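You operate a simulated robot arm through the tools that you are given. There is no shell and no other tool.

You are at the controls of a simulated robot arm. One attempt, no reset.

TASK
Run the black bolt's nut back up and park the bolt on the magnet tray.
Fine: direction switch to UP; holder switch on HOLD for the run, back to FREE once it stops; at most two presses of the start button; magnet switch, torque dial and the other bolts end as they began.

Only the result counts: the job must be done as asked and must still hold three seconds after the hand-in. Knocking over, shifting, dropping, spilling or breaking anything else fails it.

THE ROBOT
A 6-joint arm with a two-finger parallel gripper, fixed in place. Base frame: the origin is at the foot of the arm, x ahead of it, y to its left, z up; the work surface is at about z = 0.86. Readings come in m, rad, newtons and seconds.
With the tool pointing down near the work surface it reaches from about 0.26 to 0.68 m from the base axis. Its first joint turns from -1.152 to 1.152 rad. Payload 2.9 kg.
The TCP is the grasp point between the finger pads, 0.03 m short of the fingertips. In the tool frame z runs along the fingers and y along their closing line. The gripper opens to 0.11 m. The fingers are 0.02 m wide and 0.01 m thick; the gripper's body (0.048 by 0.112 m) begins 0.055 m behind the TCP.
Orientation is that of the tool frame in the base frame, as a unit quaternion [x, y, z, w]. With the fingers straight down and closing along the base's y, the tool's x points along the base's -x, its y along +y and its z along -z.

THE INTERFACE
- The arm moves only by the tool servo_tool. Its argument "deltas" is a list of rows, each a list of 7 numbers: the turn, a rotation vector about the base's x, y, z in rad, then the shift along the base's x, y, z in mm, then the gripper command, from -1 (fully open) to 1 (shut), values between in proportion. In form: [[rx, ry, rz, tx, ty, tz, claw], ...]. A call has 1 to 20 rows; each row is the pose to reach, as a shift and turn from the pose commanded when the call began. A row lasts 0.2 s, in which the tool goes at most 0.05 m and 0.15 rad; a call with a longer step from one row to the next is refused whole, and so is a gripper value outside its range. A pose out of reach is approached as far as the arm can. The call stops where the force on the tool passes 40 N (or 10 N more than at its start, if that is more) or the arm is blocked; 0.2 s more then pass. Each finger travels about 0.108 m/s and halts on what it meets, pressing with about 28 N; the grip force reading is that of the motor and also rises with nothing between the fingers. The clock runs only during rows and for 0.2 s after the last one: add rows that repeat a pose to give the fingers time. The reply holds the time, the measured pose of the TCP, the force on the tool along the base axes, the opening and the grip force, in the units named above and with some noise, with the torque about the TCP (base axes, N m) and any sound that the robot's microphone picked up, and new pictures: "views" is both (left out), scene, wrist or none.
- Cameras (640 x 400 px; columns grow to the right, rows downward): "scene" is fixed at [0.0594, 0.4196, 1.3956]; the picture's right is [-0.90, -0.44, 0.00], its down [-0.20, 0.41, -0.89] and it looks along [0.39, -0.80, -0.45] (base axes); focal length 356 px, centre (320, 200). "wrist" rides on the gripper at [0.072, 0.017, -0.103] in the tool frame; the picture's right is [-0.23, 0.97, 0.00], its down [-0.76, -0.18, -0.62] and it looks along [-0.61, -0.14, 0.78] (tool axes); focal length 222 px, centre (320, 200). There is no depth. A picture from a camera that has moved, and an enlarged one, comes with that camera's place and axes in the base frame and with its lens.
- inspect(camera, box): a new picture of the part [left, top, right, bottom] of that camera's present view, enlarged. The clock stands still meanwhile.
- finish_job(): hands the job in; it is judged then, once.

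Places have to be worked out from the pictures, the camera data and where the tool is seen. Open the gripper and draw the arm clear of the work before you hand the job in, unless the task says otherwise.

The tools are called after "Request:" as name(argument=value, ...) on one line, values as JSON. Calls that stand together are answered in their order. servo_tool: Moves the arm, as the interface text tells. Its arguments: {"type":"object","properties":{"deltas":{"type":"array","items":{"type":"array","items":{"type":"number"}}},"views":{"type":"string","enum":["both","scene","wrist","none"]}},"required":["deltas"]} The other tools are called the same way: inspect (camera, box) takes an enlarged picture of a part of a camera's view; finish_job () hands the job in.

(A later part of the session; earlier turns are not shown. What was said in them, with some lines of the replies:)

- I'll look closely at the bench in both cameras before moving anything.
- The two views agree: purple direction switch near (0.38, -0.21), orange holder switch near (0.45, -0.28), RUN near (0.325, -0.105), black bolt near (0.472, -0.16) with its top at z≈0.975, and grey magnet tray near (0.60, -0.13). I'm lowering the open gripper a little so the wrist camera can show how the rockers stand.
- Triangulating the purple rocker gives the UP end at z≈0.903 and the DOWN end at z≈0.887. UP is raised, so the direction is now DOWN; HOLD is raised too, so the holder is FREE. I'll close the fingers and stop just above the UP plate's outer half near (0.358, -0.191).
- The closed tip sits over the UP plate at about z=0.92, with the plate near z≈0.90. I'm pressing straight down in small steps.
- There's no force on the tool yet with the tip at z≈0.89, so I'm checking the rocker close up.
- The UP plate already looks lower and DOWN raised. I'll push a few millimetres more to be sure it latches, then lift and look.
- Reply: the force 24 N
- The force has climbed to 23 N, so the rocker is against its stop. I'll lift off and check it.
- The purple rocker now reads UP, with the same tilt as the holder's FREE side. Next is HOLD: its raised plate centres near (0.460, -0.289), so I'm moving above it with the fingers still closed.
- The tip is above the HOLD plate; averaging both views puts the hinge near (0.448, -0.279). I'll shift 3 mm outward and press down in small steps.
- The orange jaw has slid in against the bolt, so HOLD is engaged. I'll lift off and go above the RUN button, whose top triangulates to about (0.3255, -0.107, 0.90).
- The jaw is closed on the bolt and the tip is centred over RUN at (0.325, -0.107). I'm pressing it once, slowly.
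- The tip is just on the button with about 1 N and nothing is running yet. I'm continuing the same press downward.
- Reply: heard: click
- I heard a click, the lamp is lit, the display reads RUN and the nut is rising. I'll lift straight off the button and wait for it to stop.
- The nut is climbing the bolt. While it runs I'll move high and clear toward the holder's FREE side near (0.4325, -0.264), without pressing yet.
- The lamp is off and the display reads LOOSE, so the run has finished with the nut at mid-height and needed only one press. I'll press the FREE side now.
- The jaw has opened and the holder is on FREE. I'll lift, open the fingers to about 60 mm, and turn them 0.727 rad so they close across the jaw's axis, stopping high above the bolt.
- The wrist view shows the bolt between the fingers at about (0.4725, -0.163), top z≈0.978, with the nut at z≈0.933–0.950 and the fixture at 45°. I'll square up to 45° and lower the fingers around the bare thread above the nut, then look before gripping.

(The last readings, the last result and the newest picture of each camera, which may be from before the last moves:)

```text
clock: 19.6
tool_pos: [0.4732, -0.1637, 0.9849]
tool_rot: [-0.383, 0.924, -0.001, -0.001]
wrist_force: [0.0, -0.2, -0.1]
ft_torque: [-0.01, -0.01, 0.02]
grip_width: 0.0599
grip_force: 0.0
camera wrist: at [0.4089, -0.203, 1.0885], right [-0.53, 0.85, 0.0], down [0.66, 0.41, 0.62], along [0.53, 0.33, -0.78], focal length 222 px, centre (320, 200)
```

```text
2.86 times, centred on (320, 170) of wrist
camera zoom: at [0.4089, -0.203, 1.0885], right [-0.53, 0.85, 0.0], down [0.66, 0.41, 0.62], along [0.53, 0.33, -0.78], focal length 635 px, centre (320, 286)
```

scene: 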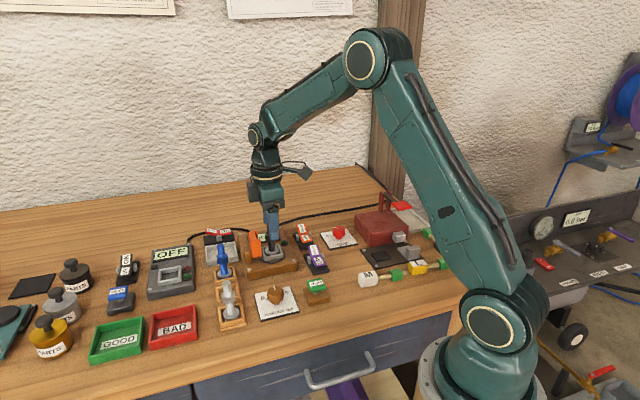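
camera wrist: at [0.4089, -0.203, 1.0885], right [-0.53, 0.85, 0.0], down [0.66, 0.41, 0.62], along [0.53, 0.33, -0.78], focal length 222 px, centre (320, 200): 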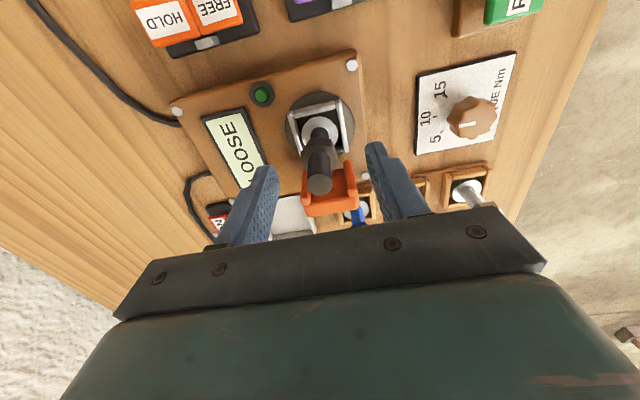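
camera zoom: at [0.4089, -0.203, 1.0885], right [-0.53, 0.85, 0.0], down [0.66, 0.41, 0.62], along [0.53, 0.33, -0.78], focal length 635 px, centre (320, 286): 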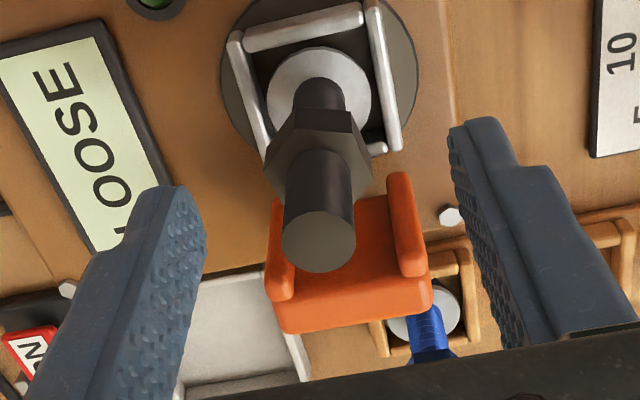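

The bolt top is centred between the fingers to within about 1 mm, and the fingertips at z≈0.955 are just above the nut. I'll close on the thread.

Request:
servo_tool(deltas=[[0, 0, 0, 0, 0, 0, 0.5], [0, 0, 0, 0, 0, 0, 1], [0, 0, 0, 0, 0, 0, 1], [0, 0, 0, 0, 0, 0, 1]], views="both")

Request:
inspect(camera="scene", box=[225, 195, 305, 275])

Request:
inspect(camera="wrist", box=[220, 100, 420, 240])

```text
clock: 20.6
tool_pos: [0.4722, -0.1632, 0.9854]
tool_rot: [-0.382, 0.924, 0.0, 0.0]
wrist_force: [0.5, -1.4, -0.1]
ft_torque: [-0.03, -0.02, -0.03]
grip_width: 0.0144
grip_force: 27.9
camera wrist: at [0.4088, -0.203, 1.0887], right [-0.53, 0.85, 0.0], down [0.66, 0.41, 0.62], along [0.53, 0.33, -0.78], focal length 222 px, centre (320, 200)
```

scene: 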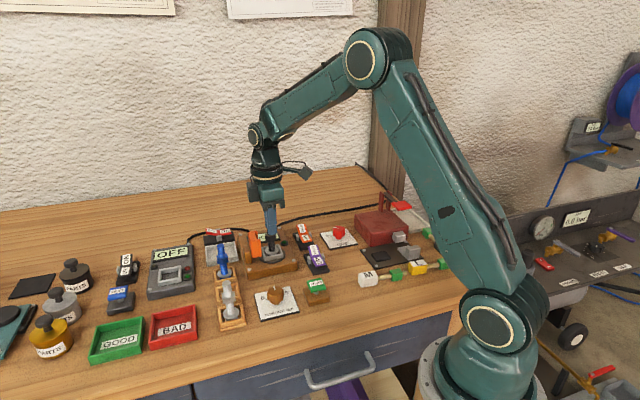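
wrist: 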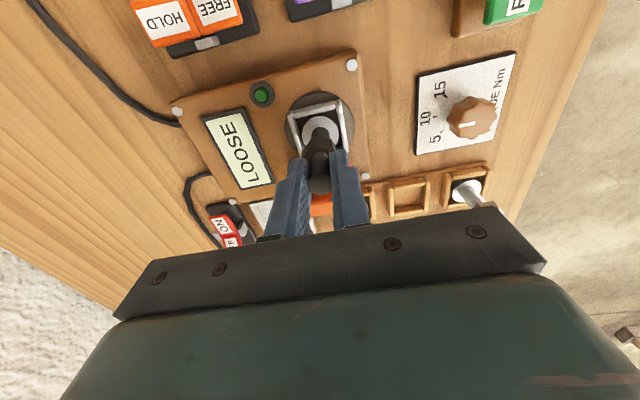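

```text
5.00 times, centred on (265, 235) of scene
camera zoom: at [0.0595, 0.4195, 1.3956], right [-0.9, -0.44, 0.0], down [-0.2, 0.41, -0.89], along [0.39, -0.8, -0.45], focal length 1780 px, centre (595, 25)
```

zoom: 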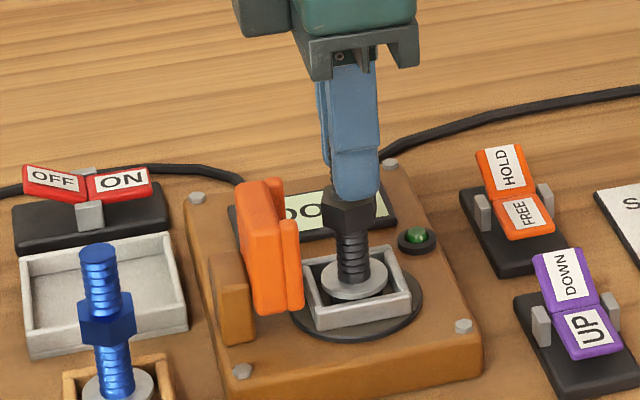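

```text
2.86 times, centred on (320, 170) of wrist
camera zoom: at [0.4088, -0.203, 1.0887], right [-0.53, 0.85, 0.0], down [0.66, 0.41, 0.62], along [0.53, 0.33, -0.78], focal length 635 px, centre (320, 286)
```

zoom: 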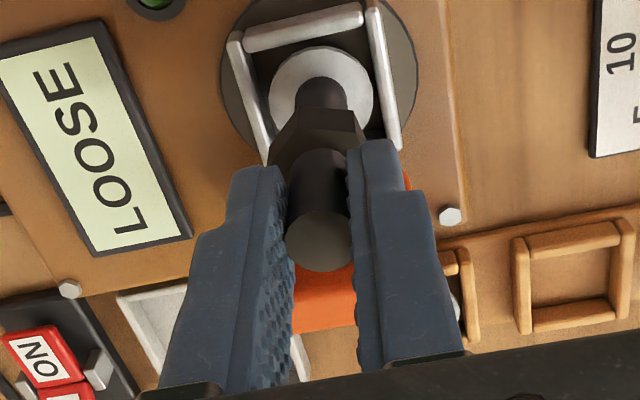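

The thread is gripped at 14.4 mm with 28 N. I'll lift gently straight up and check that the whole bolt comes out of the socket.

Request:
servo_tool(deltas=[[0, 0, 0, 0, 0, 4, 1], [0, 0, 0, 0, 0, 10, 1], [0, 0, 0, 0, 0, 20, 1], [0, 0, 0, 0, 0, 35, 1], [0, 0, 0, 0, 0, 50, 1], [0, 0, 0, 0, 0, 60, 1]], views="both")

Request:
inspect(camera="scene", box=[195, 175, 305, 275])

Request:
inspect(camera="wrist", box=[220, 80, 420, 240])

```text
clock: 22.0
tool_pos: [0.4717, -0.1626, 1.0468]
tool_rot: [-0.383, 0.924, 0.0, 0.0]
wrist_force: [-0.9, 0.0, -2.7]
ft_torque: [-0.03, 0.0, -0.01]
grip_width: 0.0149
grip_force: 28.3
camera wrist: at [0.4091, -0.2019, 1.1499], right [-0.53, 0.85, 0.0], down [0.66, 0.41, 0.62], along [0.53, 0.33, -0.78], focal length 222 px, centre (320, 200)
```

scene: 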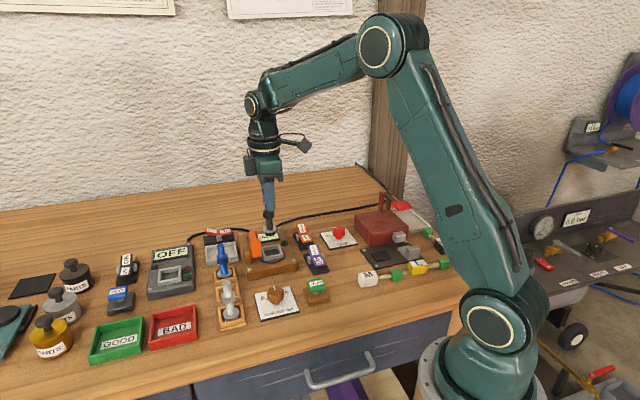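
wrist: 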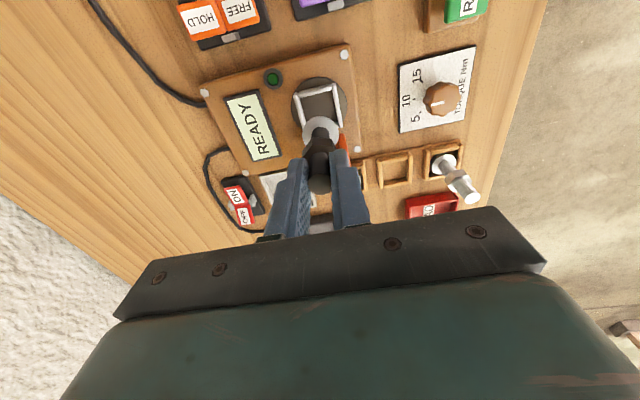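

```text
4.00 times, centred on (250, 225) of scene
camera zoom: at [0.0595, 0.4195, 1.3956], right [-0.9, -0.44, 0.0], down [-0.2, 0.41, -0.89], along [0.39, -0.8, -0.45], focal length 1424 px, centre (600, 100)
```

zoom: 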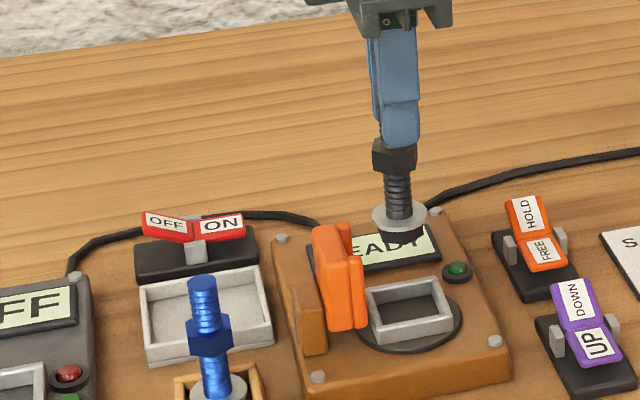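

```text
2.50 times, centred on (320, 160) of wrist
camera zoom: at [0.4091, -0.2019, 1.1499], right [-0.53, 0.85, 0.0], down [0.66, 0.41, 0.62], along [0.53, 0.33, -0.78], focal length 555 px, centre (320, 300)
```

zoom: 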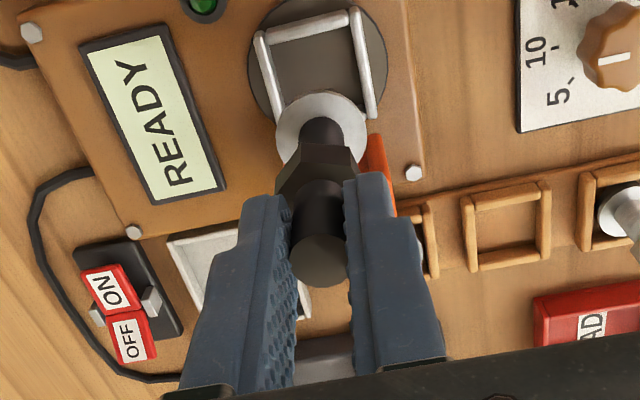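

The bolt with its washer and head is out, and the display reads READY. The jaw stands about 0.96 high on the way over, so I'll raise 50 mm more and then carry the bolt level to above the tray centre near (0.606, -0.1345).

Request:
servo_tool(deltas=[[0, 0, 0, 0, 0, 25, 1], [0, 0, 0, 0, 0, 50, 1], [0, 0, 0, 22, 5, 52, 1], [0, 0, 0, 45, 9, 52, 1], [0, 0, 0, 67, 14, 52, 1], [0, 0, 0, 90, 19, 52, 1], [0, 0, 0, 112, 24, 52, 1], [0, 0, 0, 134, 28, 52, 1], [0, 0, 0, 134, 28, 52, 1], [0, 0, 0, 134, 28, 52, 1]], views="both")

Request:
inspect(camera="scene", box=[170, 165, 290, 285])

Request:
inspect(camera="wrist", box=[220, 80, 420, 240])

```text
clock: 24.2
tool_pos: [0.6062, -0.1363, 1.0984]
tool_rot: [-0.382, 0.924, 0.001, 0.0]
wrist_force: [-0.4, 0.1, -1.3]
ft_torque: [0.0, -0.01, 0.02]
grip_width: 0.0148
grip_force: 28.1
camera wrist: at [0.5423, -0.174, 1.2016], right [-0.53, 0.85, 0.0], down [0.66, 0.41, 0.62], along [0.53, 0.33, -0.78], focal length 222 px, centre (320, 200)
```

scene: 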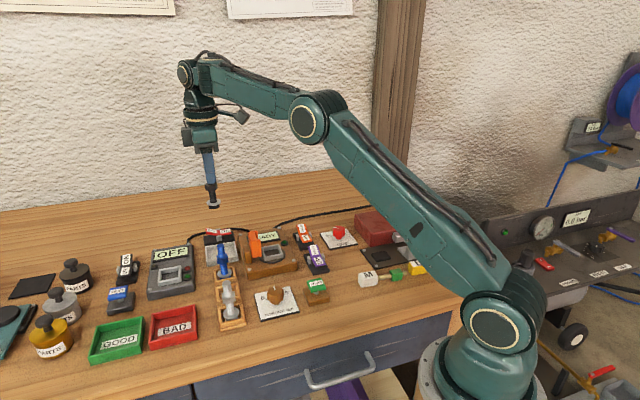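
wrist: 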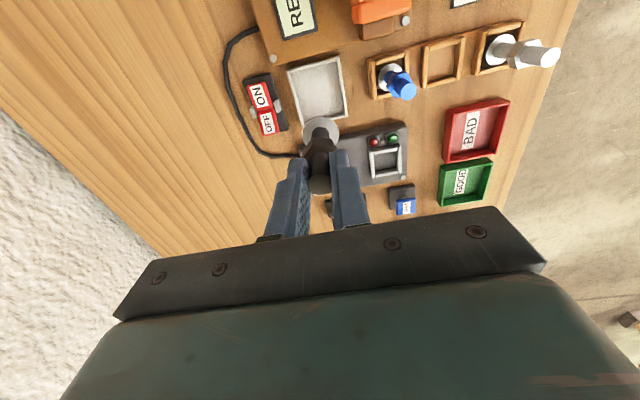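

```text
3.33 times, centred on (230, 225) of scene
camera zoom: at [0.0595, 0.4195, 1.3956], right [-0.9, -0.44, 0.0], down [-0.2, 0.41, -0.89], along [0.39, -0.8, -0.45], focal length 1187 px, centre (620, 117)
```

zoom: 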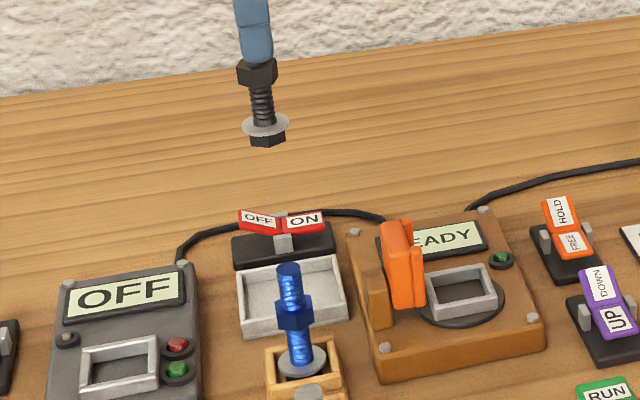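

```text
2.50 times, centred on (320, 160) of wrist
camera zoom: at [0.5423, -0.174, 1.2016], right [-0.53, 0.85, 0.0], down [0.66, 0.41, 0.62], along [0.53, 0.33, -0.78], focal length 555 px, centre (320, 300)
```

zoom: 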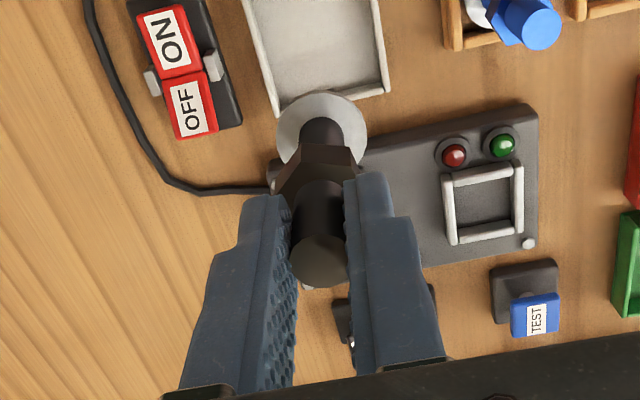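

Both views put the tray centre at about (0.607, -0.1345), and the bolt hangs plumb with its head about 0.097 below the TCP. I'll lower it to just above the tray floor with a 1 mm trim and look again.

Request:
servo_tool(deltas=[[0, 0, 0, 1, 1.5, -35, 1], [0, 0, 0, 1, 1.5, -70, 1], [0, 0, 0, 1, 1.5, -100, 1], [0, 0, 0, 1, 1.5, -115, 1], [0, 0, 0, 1, 1.5, -115, 1]], views="both")

Request:
inspect(camera="scene", box=[185, 195, 275, 285])

Request:
inspect(camera="wrist", box=[220, 80, 420, 240])

```text
clock: 25.4
tool_pos: [0.6047, -0.1332, 0.982]
tool_rot: [-0.382, 0.924, 0.0, 0.0]
wrist_force: [0.2, -0.4, -2.0]
ft_torque: [-0.02, -0.04, -0.01]
grip_width: 0.0147
grip_force: 28.0
camera wrist: at [0.5415, -0.173, 1.0856], right [-0.53, 0.85, 0.0], down [0.66, 0.41, 0.62], along [0.53, 0.33, -0.78], focal length 222 px, centre (320, 200)
```

scene: 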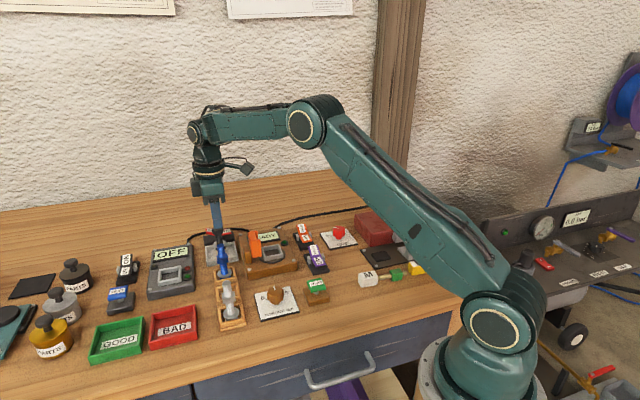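
wrist: 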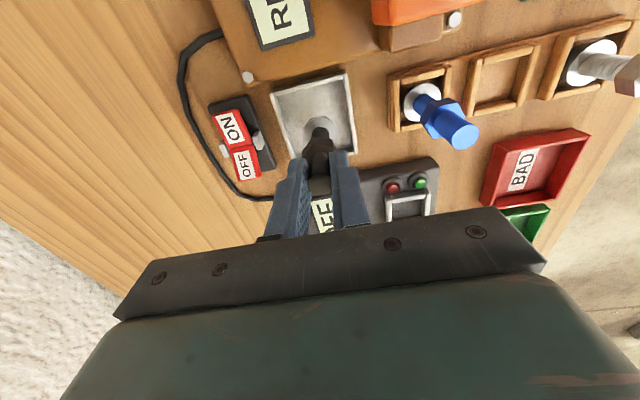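

```text
4.44 times, centred on (230, 240) of scene
camera zoom: at [0.0595, 0.4195, 1.3956], right [-0.9, -0.44, 0.0], down [-0.2, 0.41, -0.89], along [0.39, -0.8, -0.45], focal length 1582 px, centre (720, 22)
```

zoom: 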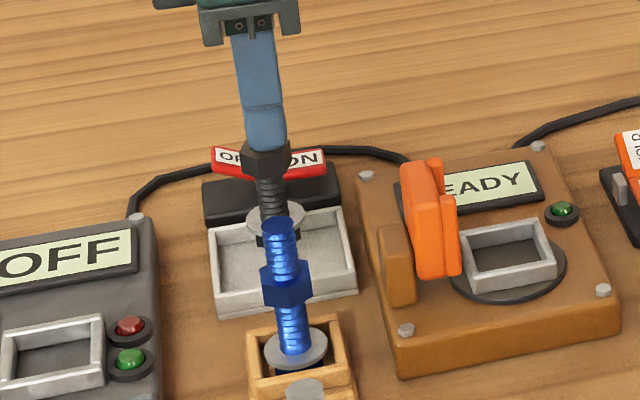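

```text
2.50 times, centred on (320, 160) of wrist
camera zoom: at [0.5415, -0.173, 1.0856], right [-0.53, 0.85, 0.0], down [0.66, 0.41, 0.62], along [0.53, 0.33, -0.78], focal length 555 px, centre (320, 300)
```

zoom: 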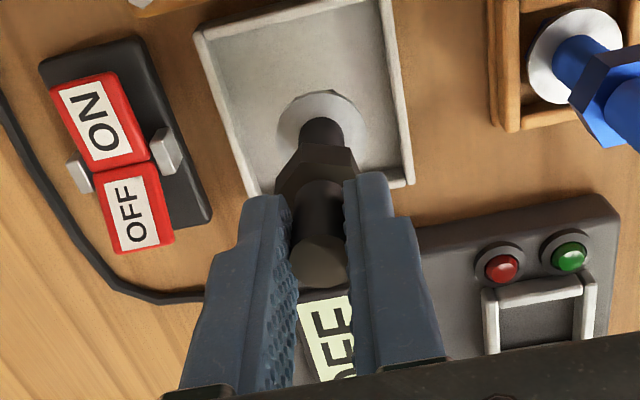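

The head is over the tray floor, about 15–20 mm above it and a few millimetres off centre. I'll shift 3 mm and lower in fine steps until I feel contact.

Request:
servo_tool(deltas=[[0, 0, 0, 3, -1.5, -4, 1], [0, 0, 0, 3, -1.5, -7, 1], [0, 0, 0, 3, -1.5, -10, 1], [0, 0, 0, 3, -1.5, -12, 1], [0, 0, 0, 3, -1.5, -14, 1], [0, 0, 0, 3, -1.5, -15, 1], [0, 0, 0, 3, -1.5, -16, 1]], views="scene")

Request:
inspect(camera="scene", box=[185, 195, 275, 285])

Request:
inspect(camera="wrist", box=[220, 80, 420, 240])

```text
clock: 27.0
tool_pos: [0.6096, -0.1345, 0.9669]
tool_rot: [-0.382, 0.924, 0.0, 0.0]
wrist_force: [1.0, -0.1, -2.1]
ft_torque: [0.03, 0.04, -0.01]
grip_width: 0.0147
grip_force: 27.7
```

scene: 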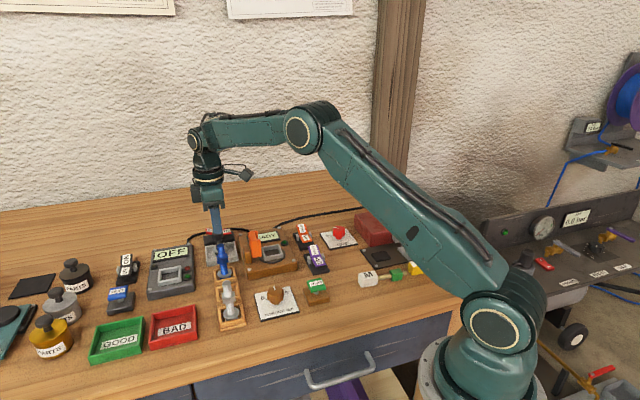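

```text
4.44 times, centred on (230, 240) of scene
camera zoom: at [0.0595, 0.4195, 1.3956], right [-0.9, -0.44, 0.0], down [-0.2, 0.41, -0.89], along [0.39, -0.8, -0.45], focal length 1582 px, centre (720, 22)
```

zoom: 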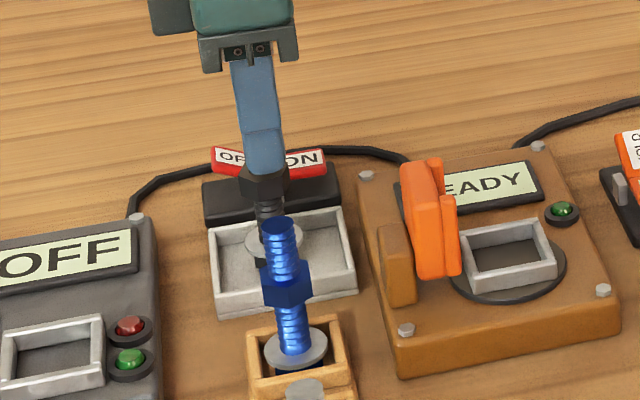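

```text
2.50 times, centred on (320, 160) of wrist
camera zoom: at [0.5461, -0.1741, 1.0691], right [-0.53, 0.85, 0.0], down [0.66, 0.41, 0.62], along [0.53, 0.33, -0.78], focal length 555 px, centre (320, 300)
```

zoom: 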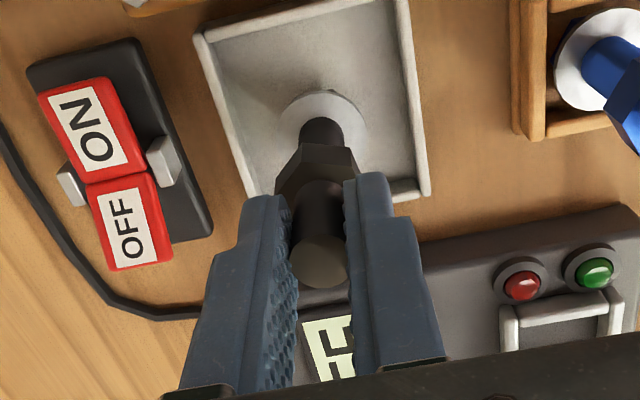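

There's still no contact; the force reading is only the bolt's weight. I'm lowering further in about 1.5 mm steps.

Request:
servo_tool(deltas=[[0, 0, 0, 0, 0, -1.5, 1], [0, 0, 0, 0, 0, -3, 1], [0, 0, 0, 0, 0, -4.5, 1], [0, 0, 0, 0, 0, -6, 1]], views="none")

```text
clock: 28.0
tool_pos: [0.6094, -0.1362, 0.9592]
tool_rot: [-0.382, 0.924, 0.0, 0.0]
wrist_force: [0.2, 0.0, -2.0]
ft_torque: [-0.01, -0.04, -0.05]
grip_width: 0.0145
grip_force: 27.9
```

No contact yet at TCP z≈0.960, so I'm continuing a few millimetres more.

Request:
servo_tool(deltas=[[0, 0, 0, 0, 0, -1, 1], [0, 0, 0, 0, 0, -2, 1], [0, 0, 0, 0, 0, -3, 1], [0, 0, 0, 0, 0, -4, 1]], views="scene")

Request:
inspect(camera="scene", box=[185, 195, 275, 285])

Request:
inspect(camera="wrist", box=[220, 80, 420, 240])

```text
clock: 29.0
tool_pos: [0.6098, -0.1355, 0.9602]
tool_rot: [-0.382, 0.924, 0.0, 0.002]
wrist_force: [-1.9, 1.6, 17.1]
ft_torque: [0.05, 0.33, -0.02]
grip_width: 0.0146
grip_force: 27.9
```

scene: 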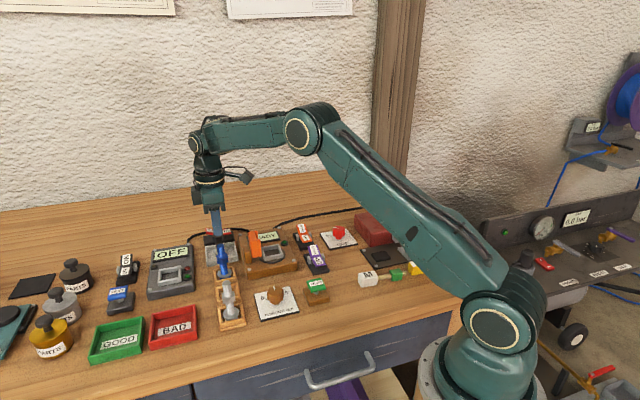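

```text
4.44 times, centred on (230, 240) of scene
camera zoom: at [0.0591, 0.4197, 1.3956], right [-0.9, -0.44, 0.0], down [-0.2, 0.41, -0.89], along [0.39, -0.8, -0.45], focal length 1582 px, centre (720, 22)
```

zoom: 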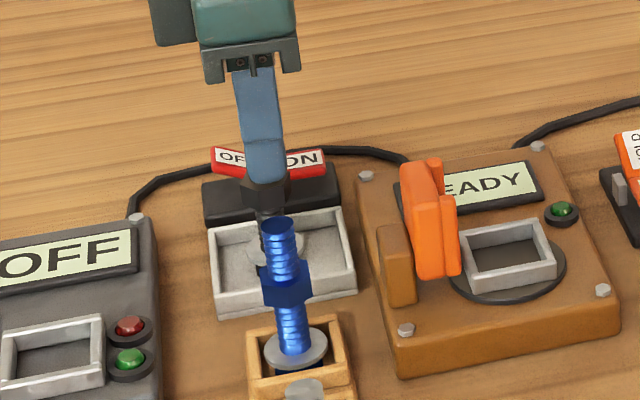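

```text
2.50 times, centred on (320, 160) of wrist
camera zoom: at [0.5462, -0.1751, 1.0624], right [-0.53, 0.85, 0.0], down [0.66, 0.41, 0.63], along [0.53, 0.33, -0.78], focal length 555 px, centre (320, 300)
```

zoom: 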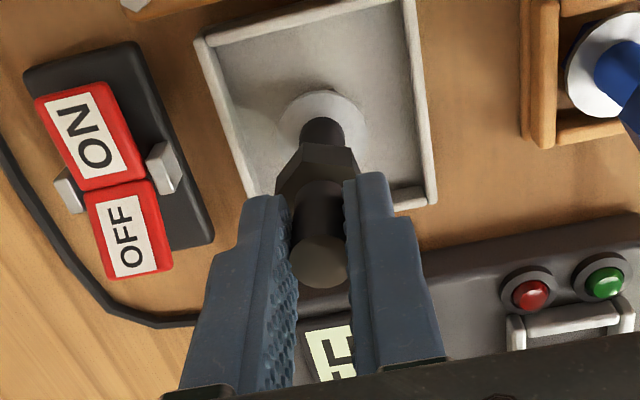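

Contact is confirmed: the force went from -2 N to +17 N, so the head is on the tray floor. I'll ease up 2.5 mm to take the load off, then check the force before releasing.

Request:
servo_tool(deltas=[[0, 0, 0, 0, 0, 1, 1], [0, 0, 0, 0, 0, 2, 1], [0, 0, 0, 0, 0, 2.5, 1], [0, 0, 0, 0, 0, 2.5, 1]], views="none")

```text
clock: 30.0
tool_pos: [0.6085, -0.1358, 0.9582]
tool_rot: [-0.382, 0.924, 0.0, 0.0]
wrist_force: [3.1, -2.6, 7.3]
ft_torque: [-0.07, -0.24, -0.01]
grip_width: 0.0146
grip_force: 28.0
```

A light 7 N contact remains, so the bolt is seated. I'll open the fingers to about 60 mm and hold still.

Request:
servo_tool(deltas=[[0, 0, 0, 0, 0, 0.5, 0.6], [0, 0, 0, 0, 0, 0.5, 0.3], [0, 0, 0, 0, 0, 0.5, -0.09], [0, 0, 0, 0, 0, 0.5, -0.09], [0, 0, 0, 0, 0, 0.5, -0.09]], views="both")

Request:
inspect(camera="scene", box=[185, 195, 275, 285])

Request:
inspect(camera="wrist", box=[220, 80, 420, 240])

```text
clock: 31.2
tool_pos: [0.6088, -0.135, 0.9594]
tool_rot: [-0.382, 0.924, 0.0, 0.0]
wrist_force: [-1.2, 0.2, 0.5]
ft_torque: [0.01, -0.01, 0.02]
grip_width: 0.06
grip_force: 0.1
camera wrist: at [0.547, -0.1749, 1.063], right [-0.53, 0.85, 0.0], down [0.66, 0.41, 0.62], along [0.53, 0.33, -0.78], focal length 222 px, centre (320, 200)
```

scene: 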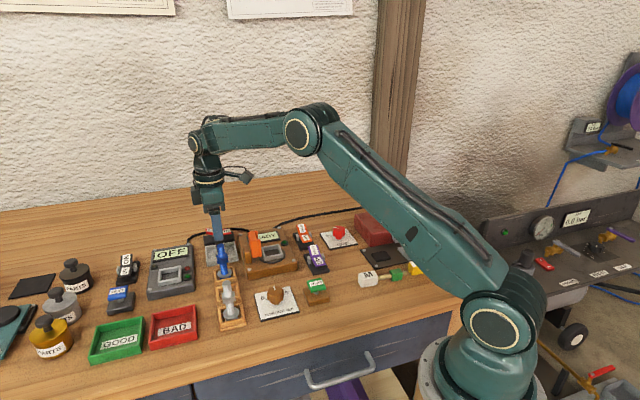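
wrist: 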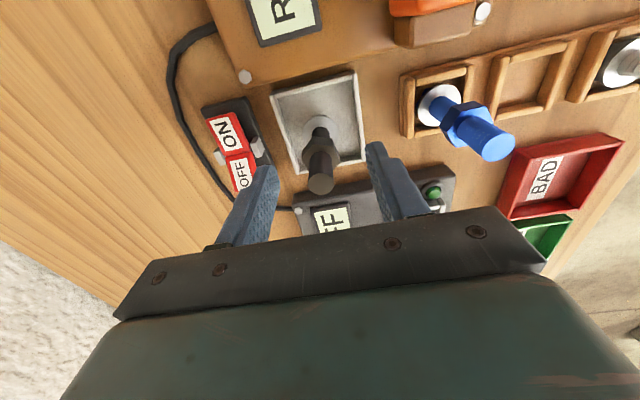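

```text
4.44 times, centred on (230, 240) of scene
camera zoom: at [0.0594, 0.4196, 1.3956], right [-0.9, -0.44, 0.0], down [-0.2, 0.41, -0.89], along [0.39, -0.8, -0.45], focal length 1582 px, centre (720, 22)
```

zoom: 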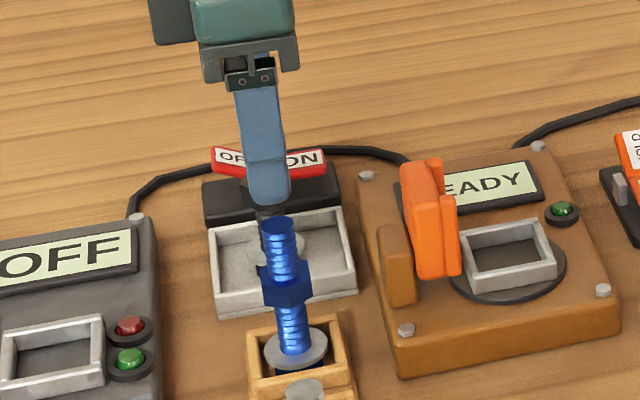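

```text
2.50 times, centred on (320, 160) of wrist
camera zoom: at [0.547, -0.1749, 1.063], right [-0.53, 0.85, 0.0], down [0.66, 0.41, 0.62], along [0.53, 0.33, -0.78], focal length 555 px, centre (320, 300)
```

zoom: 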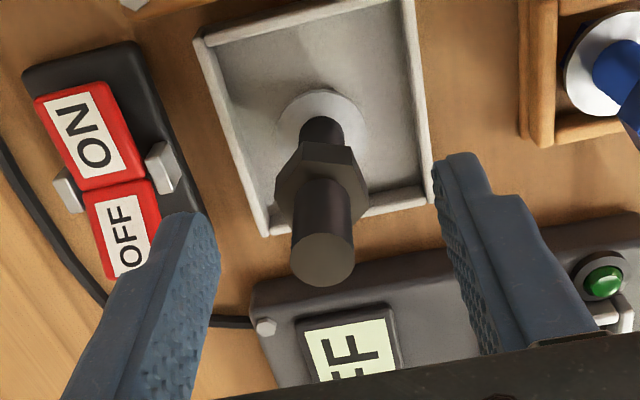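

The bolt stands upright in the tray, clear of both fingers. I'll withdraw straight up and then back from the work.

Request:
servo_tool(deltas=[[0, 0, 0, 0, 0, 20, -0.09], [0, 0, 0, 0, 0, 50, -0.09], [0, 0, 0, 0, 0, 90, -0.09], [0, 0, 0, 0, 0, 130, -0.09], [0, 0, -0.1, -40, 0, 160, -0.5], [0, 0, -0.2, -85, 0, 170, -1], [0, 0, -0.3, -130, 0, 170, -1], [0, 0, -0.4, -175, 0, 170, -1], [0, 0, -0.4, -220, 0, 170, -1], [0, 0, -0.4, -220, 0, 170, -1]], views="both")

Request:
inspect(camera="scene", box=[185, 195, 345, 305])

Request:
inspect(camera="scene", box=[190, 205, 260, 265])

Request:
inspect(camera="wrist", box=[160, 0, 480, 200])

```text
clock: 33.4
tool_pos: [0.3896, -0.1358, 1.1298]
tool_rot: [-0.191, 0.982, -0.001, 0.0]
wrist_force: [-0.7, 0.1, -0.1]
ft_torque: [0.0, 0.01, 0.04]
grip_width: 0.1097
grip_force: 0.0
camera wrist: at [0.3149, -0.1476, 1.2333], right [-0.15, 0.99, 0.0], down [0.77, 0.12, 0.62], along [0.62, 0.1, -0.78], focal length 222 px, centre (320, 200)
```

scene: 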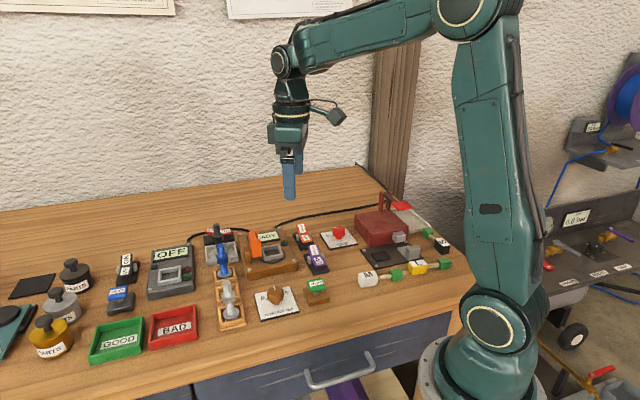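
wrist: 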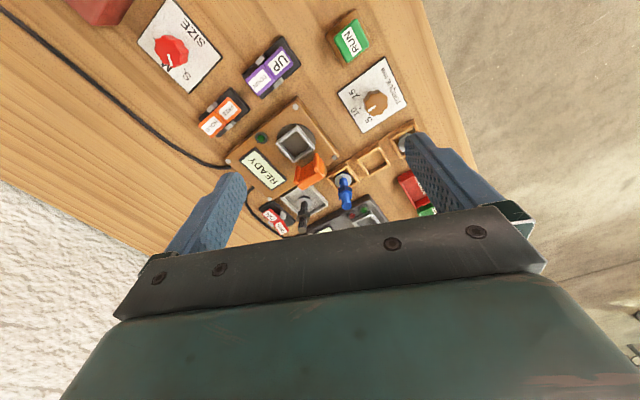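

```text
3.64 times, centred on (265, 250) of scene
camera zoom: at [0.0594, 0.4196, 1.3956], right [-0.9, -0.44, 0.0], down [-0.2, 0.41, -0.89], along [0.39, -0.8, -0.45], focal length 1294 px, centre (520, 18)
```

zoom: 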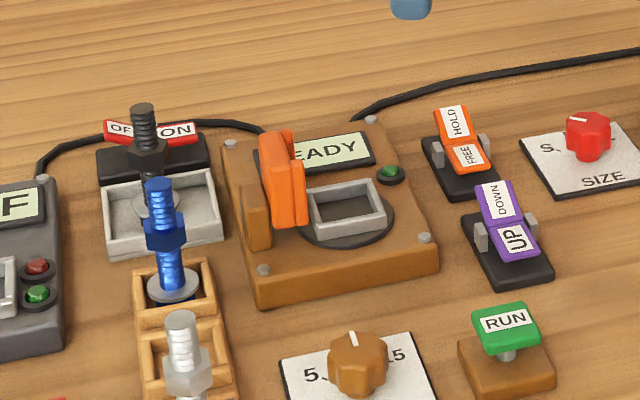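

```text
6.67 times, centred on (225, 235) of scene
camera zoom: at [0.0594, 0.4196, 1.3956], right [-0.9, -0.44, 0.0], down [-0.2, 0.41, -0.89], along [0.39, -0.8, -0.45], focal length 2373 px, centre (953, -33)
```

zoom: 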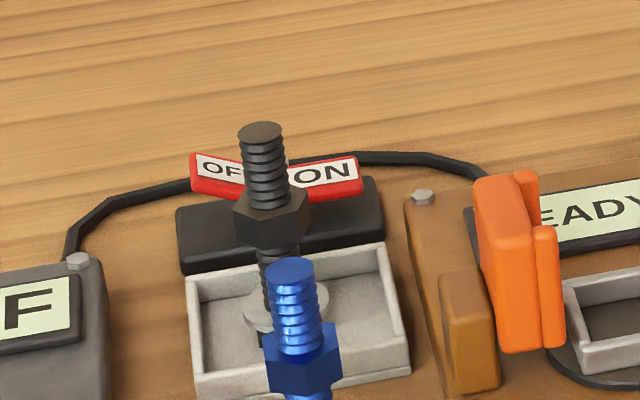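

```text
2.00 times, centred on (320, 100) of wrist
camera zoom: at [0.3149, -0.1476, 1.2333], right [-0.15, 0.99, 0.0], down [0.77, 0.12, 0.62], along [0.62, 0.1, -0.78], focal length 444 px, centre (320, 400)
```

zoom: 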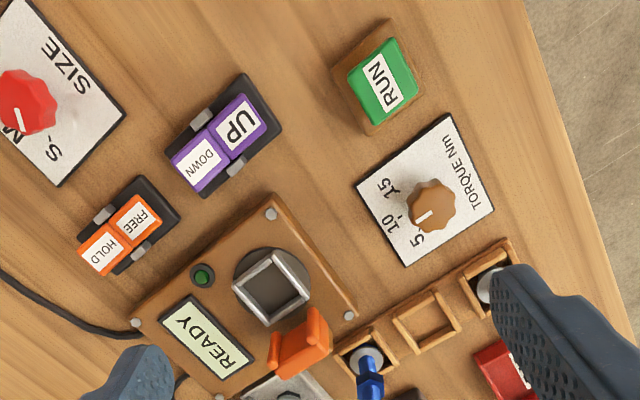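

The black bolt stands in the magnet tray with its nut run up. Direction is UP, the holder is FREE, the magnet is still ON, the torque dial and other bolts are untouched, and RUN was pressed once. The gripper is open and clear, so I'm handing in.

Request:
finish_job()

```text
The job is handed in.
```

The black bolt's nut is run back up and the bolt is standing upright on the magnet tray. I've handed the job in; no verdict has come back.

- **Run:** I pressed the start button once, with the direction on UP and the holder on HOLD. The display showed LOOSE when it stopped, with the nut at about mid-height, similar to the blue bolt.
- **Switches:** direction is on UP, the holder is back on FREE, and the magnet switch is still ON as it began.
- **Left alone:** I didn't touch the torque dial or the other bolts.
- **Arm:** the gripper is open and drawn clear of the work.
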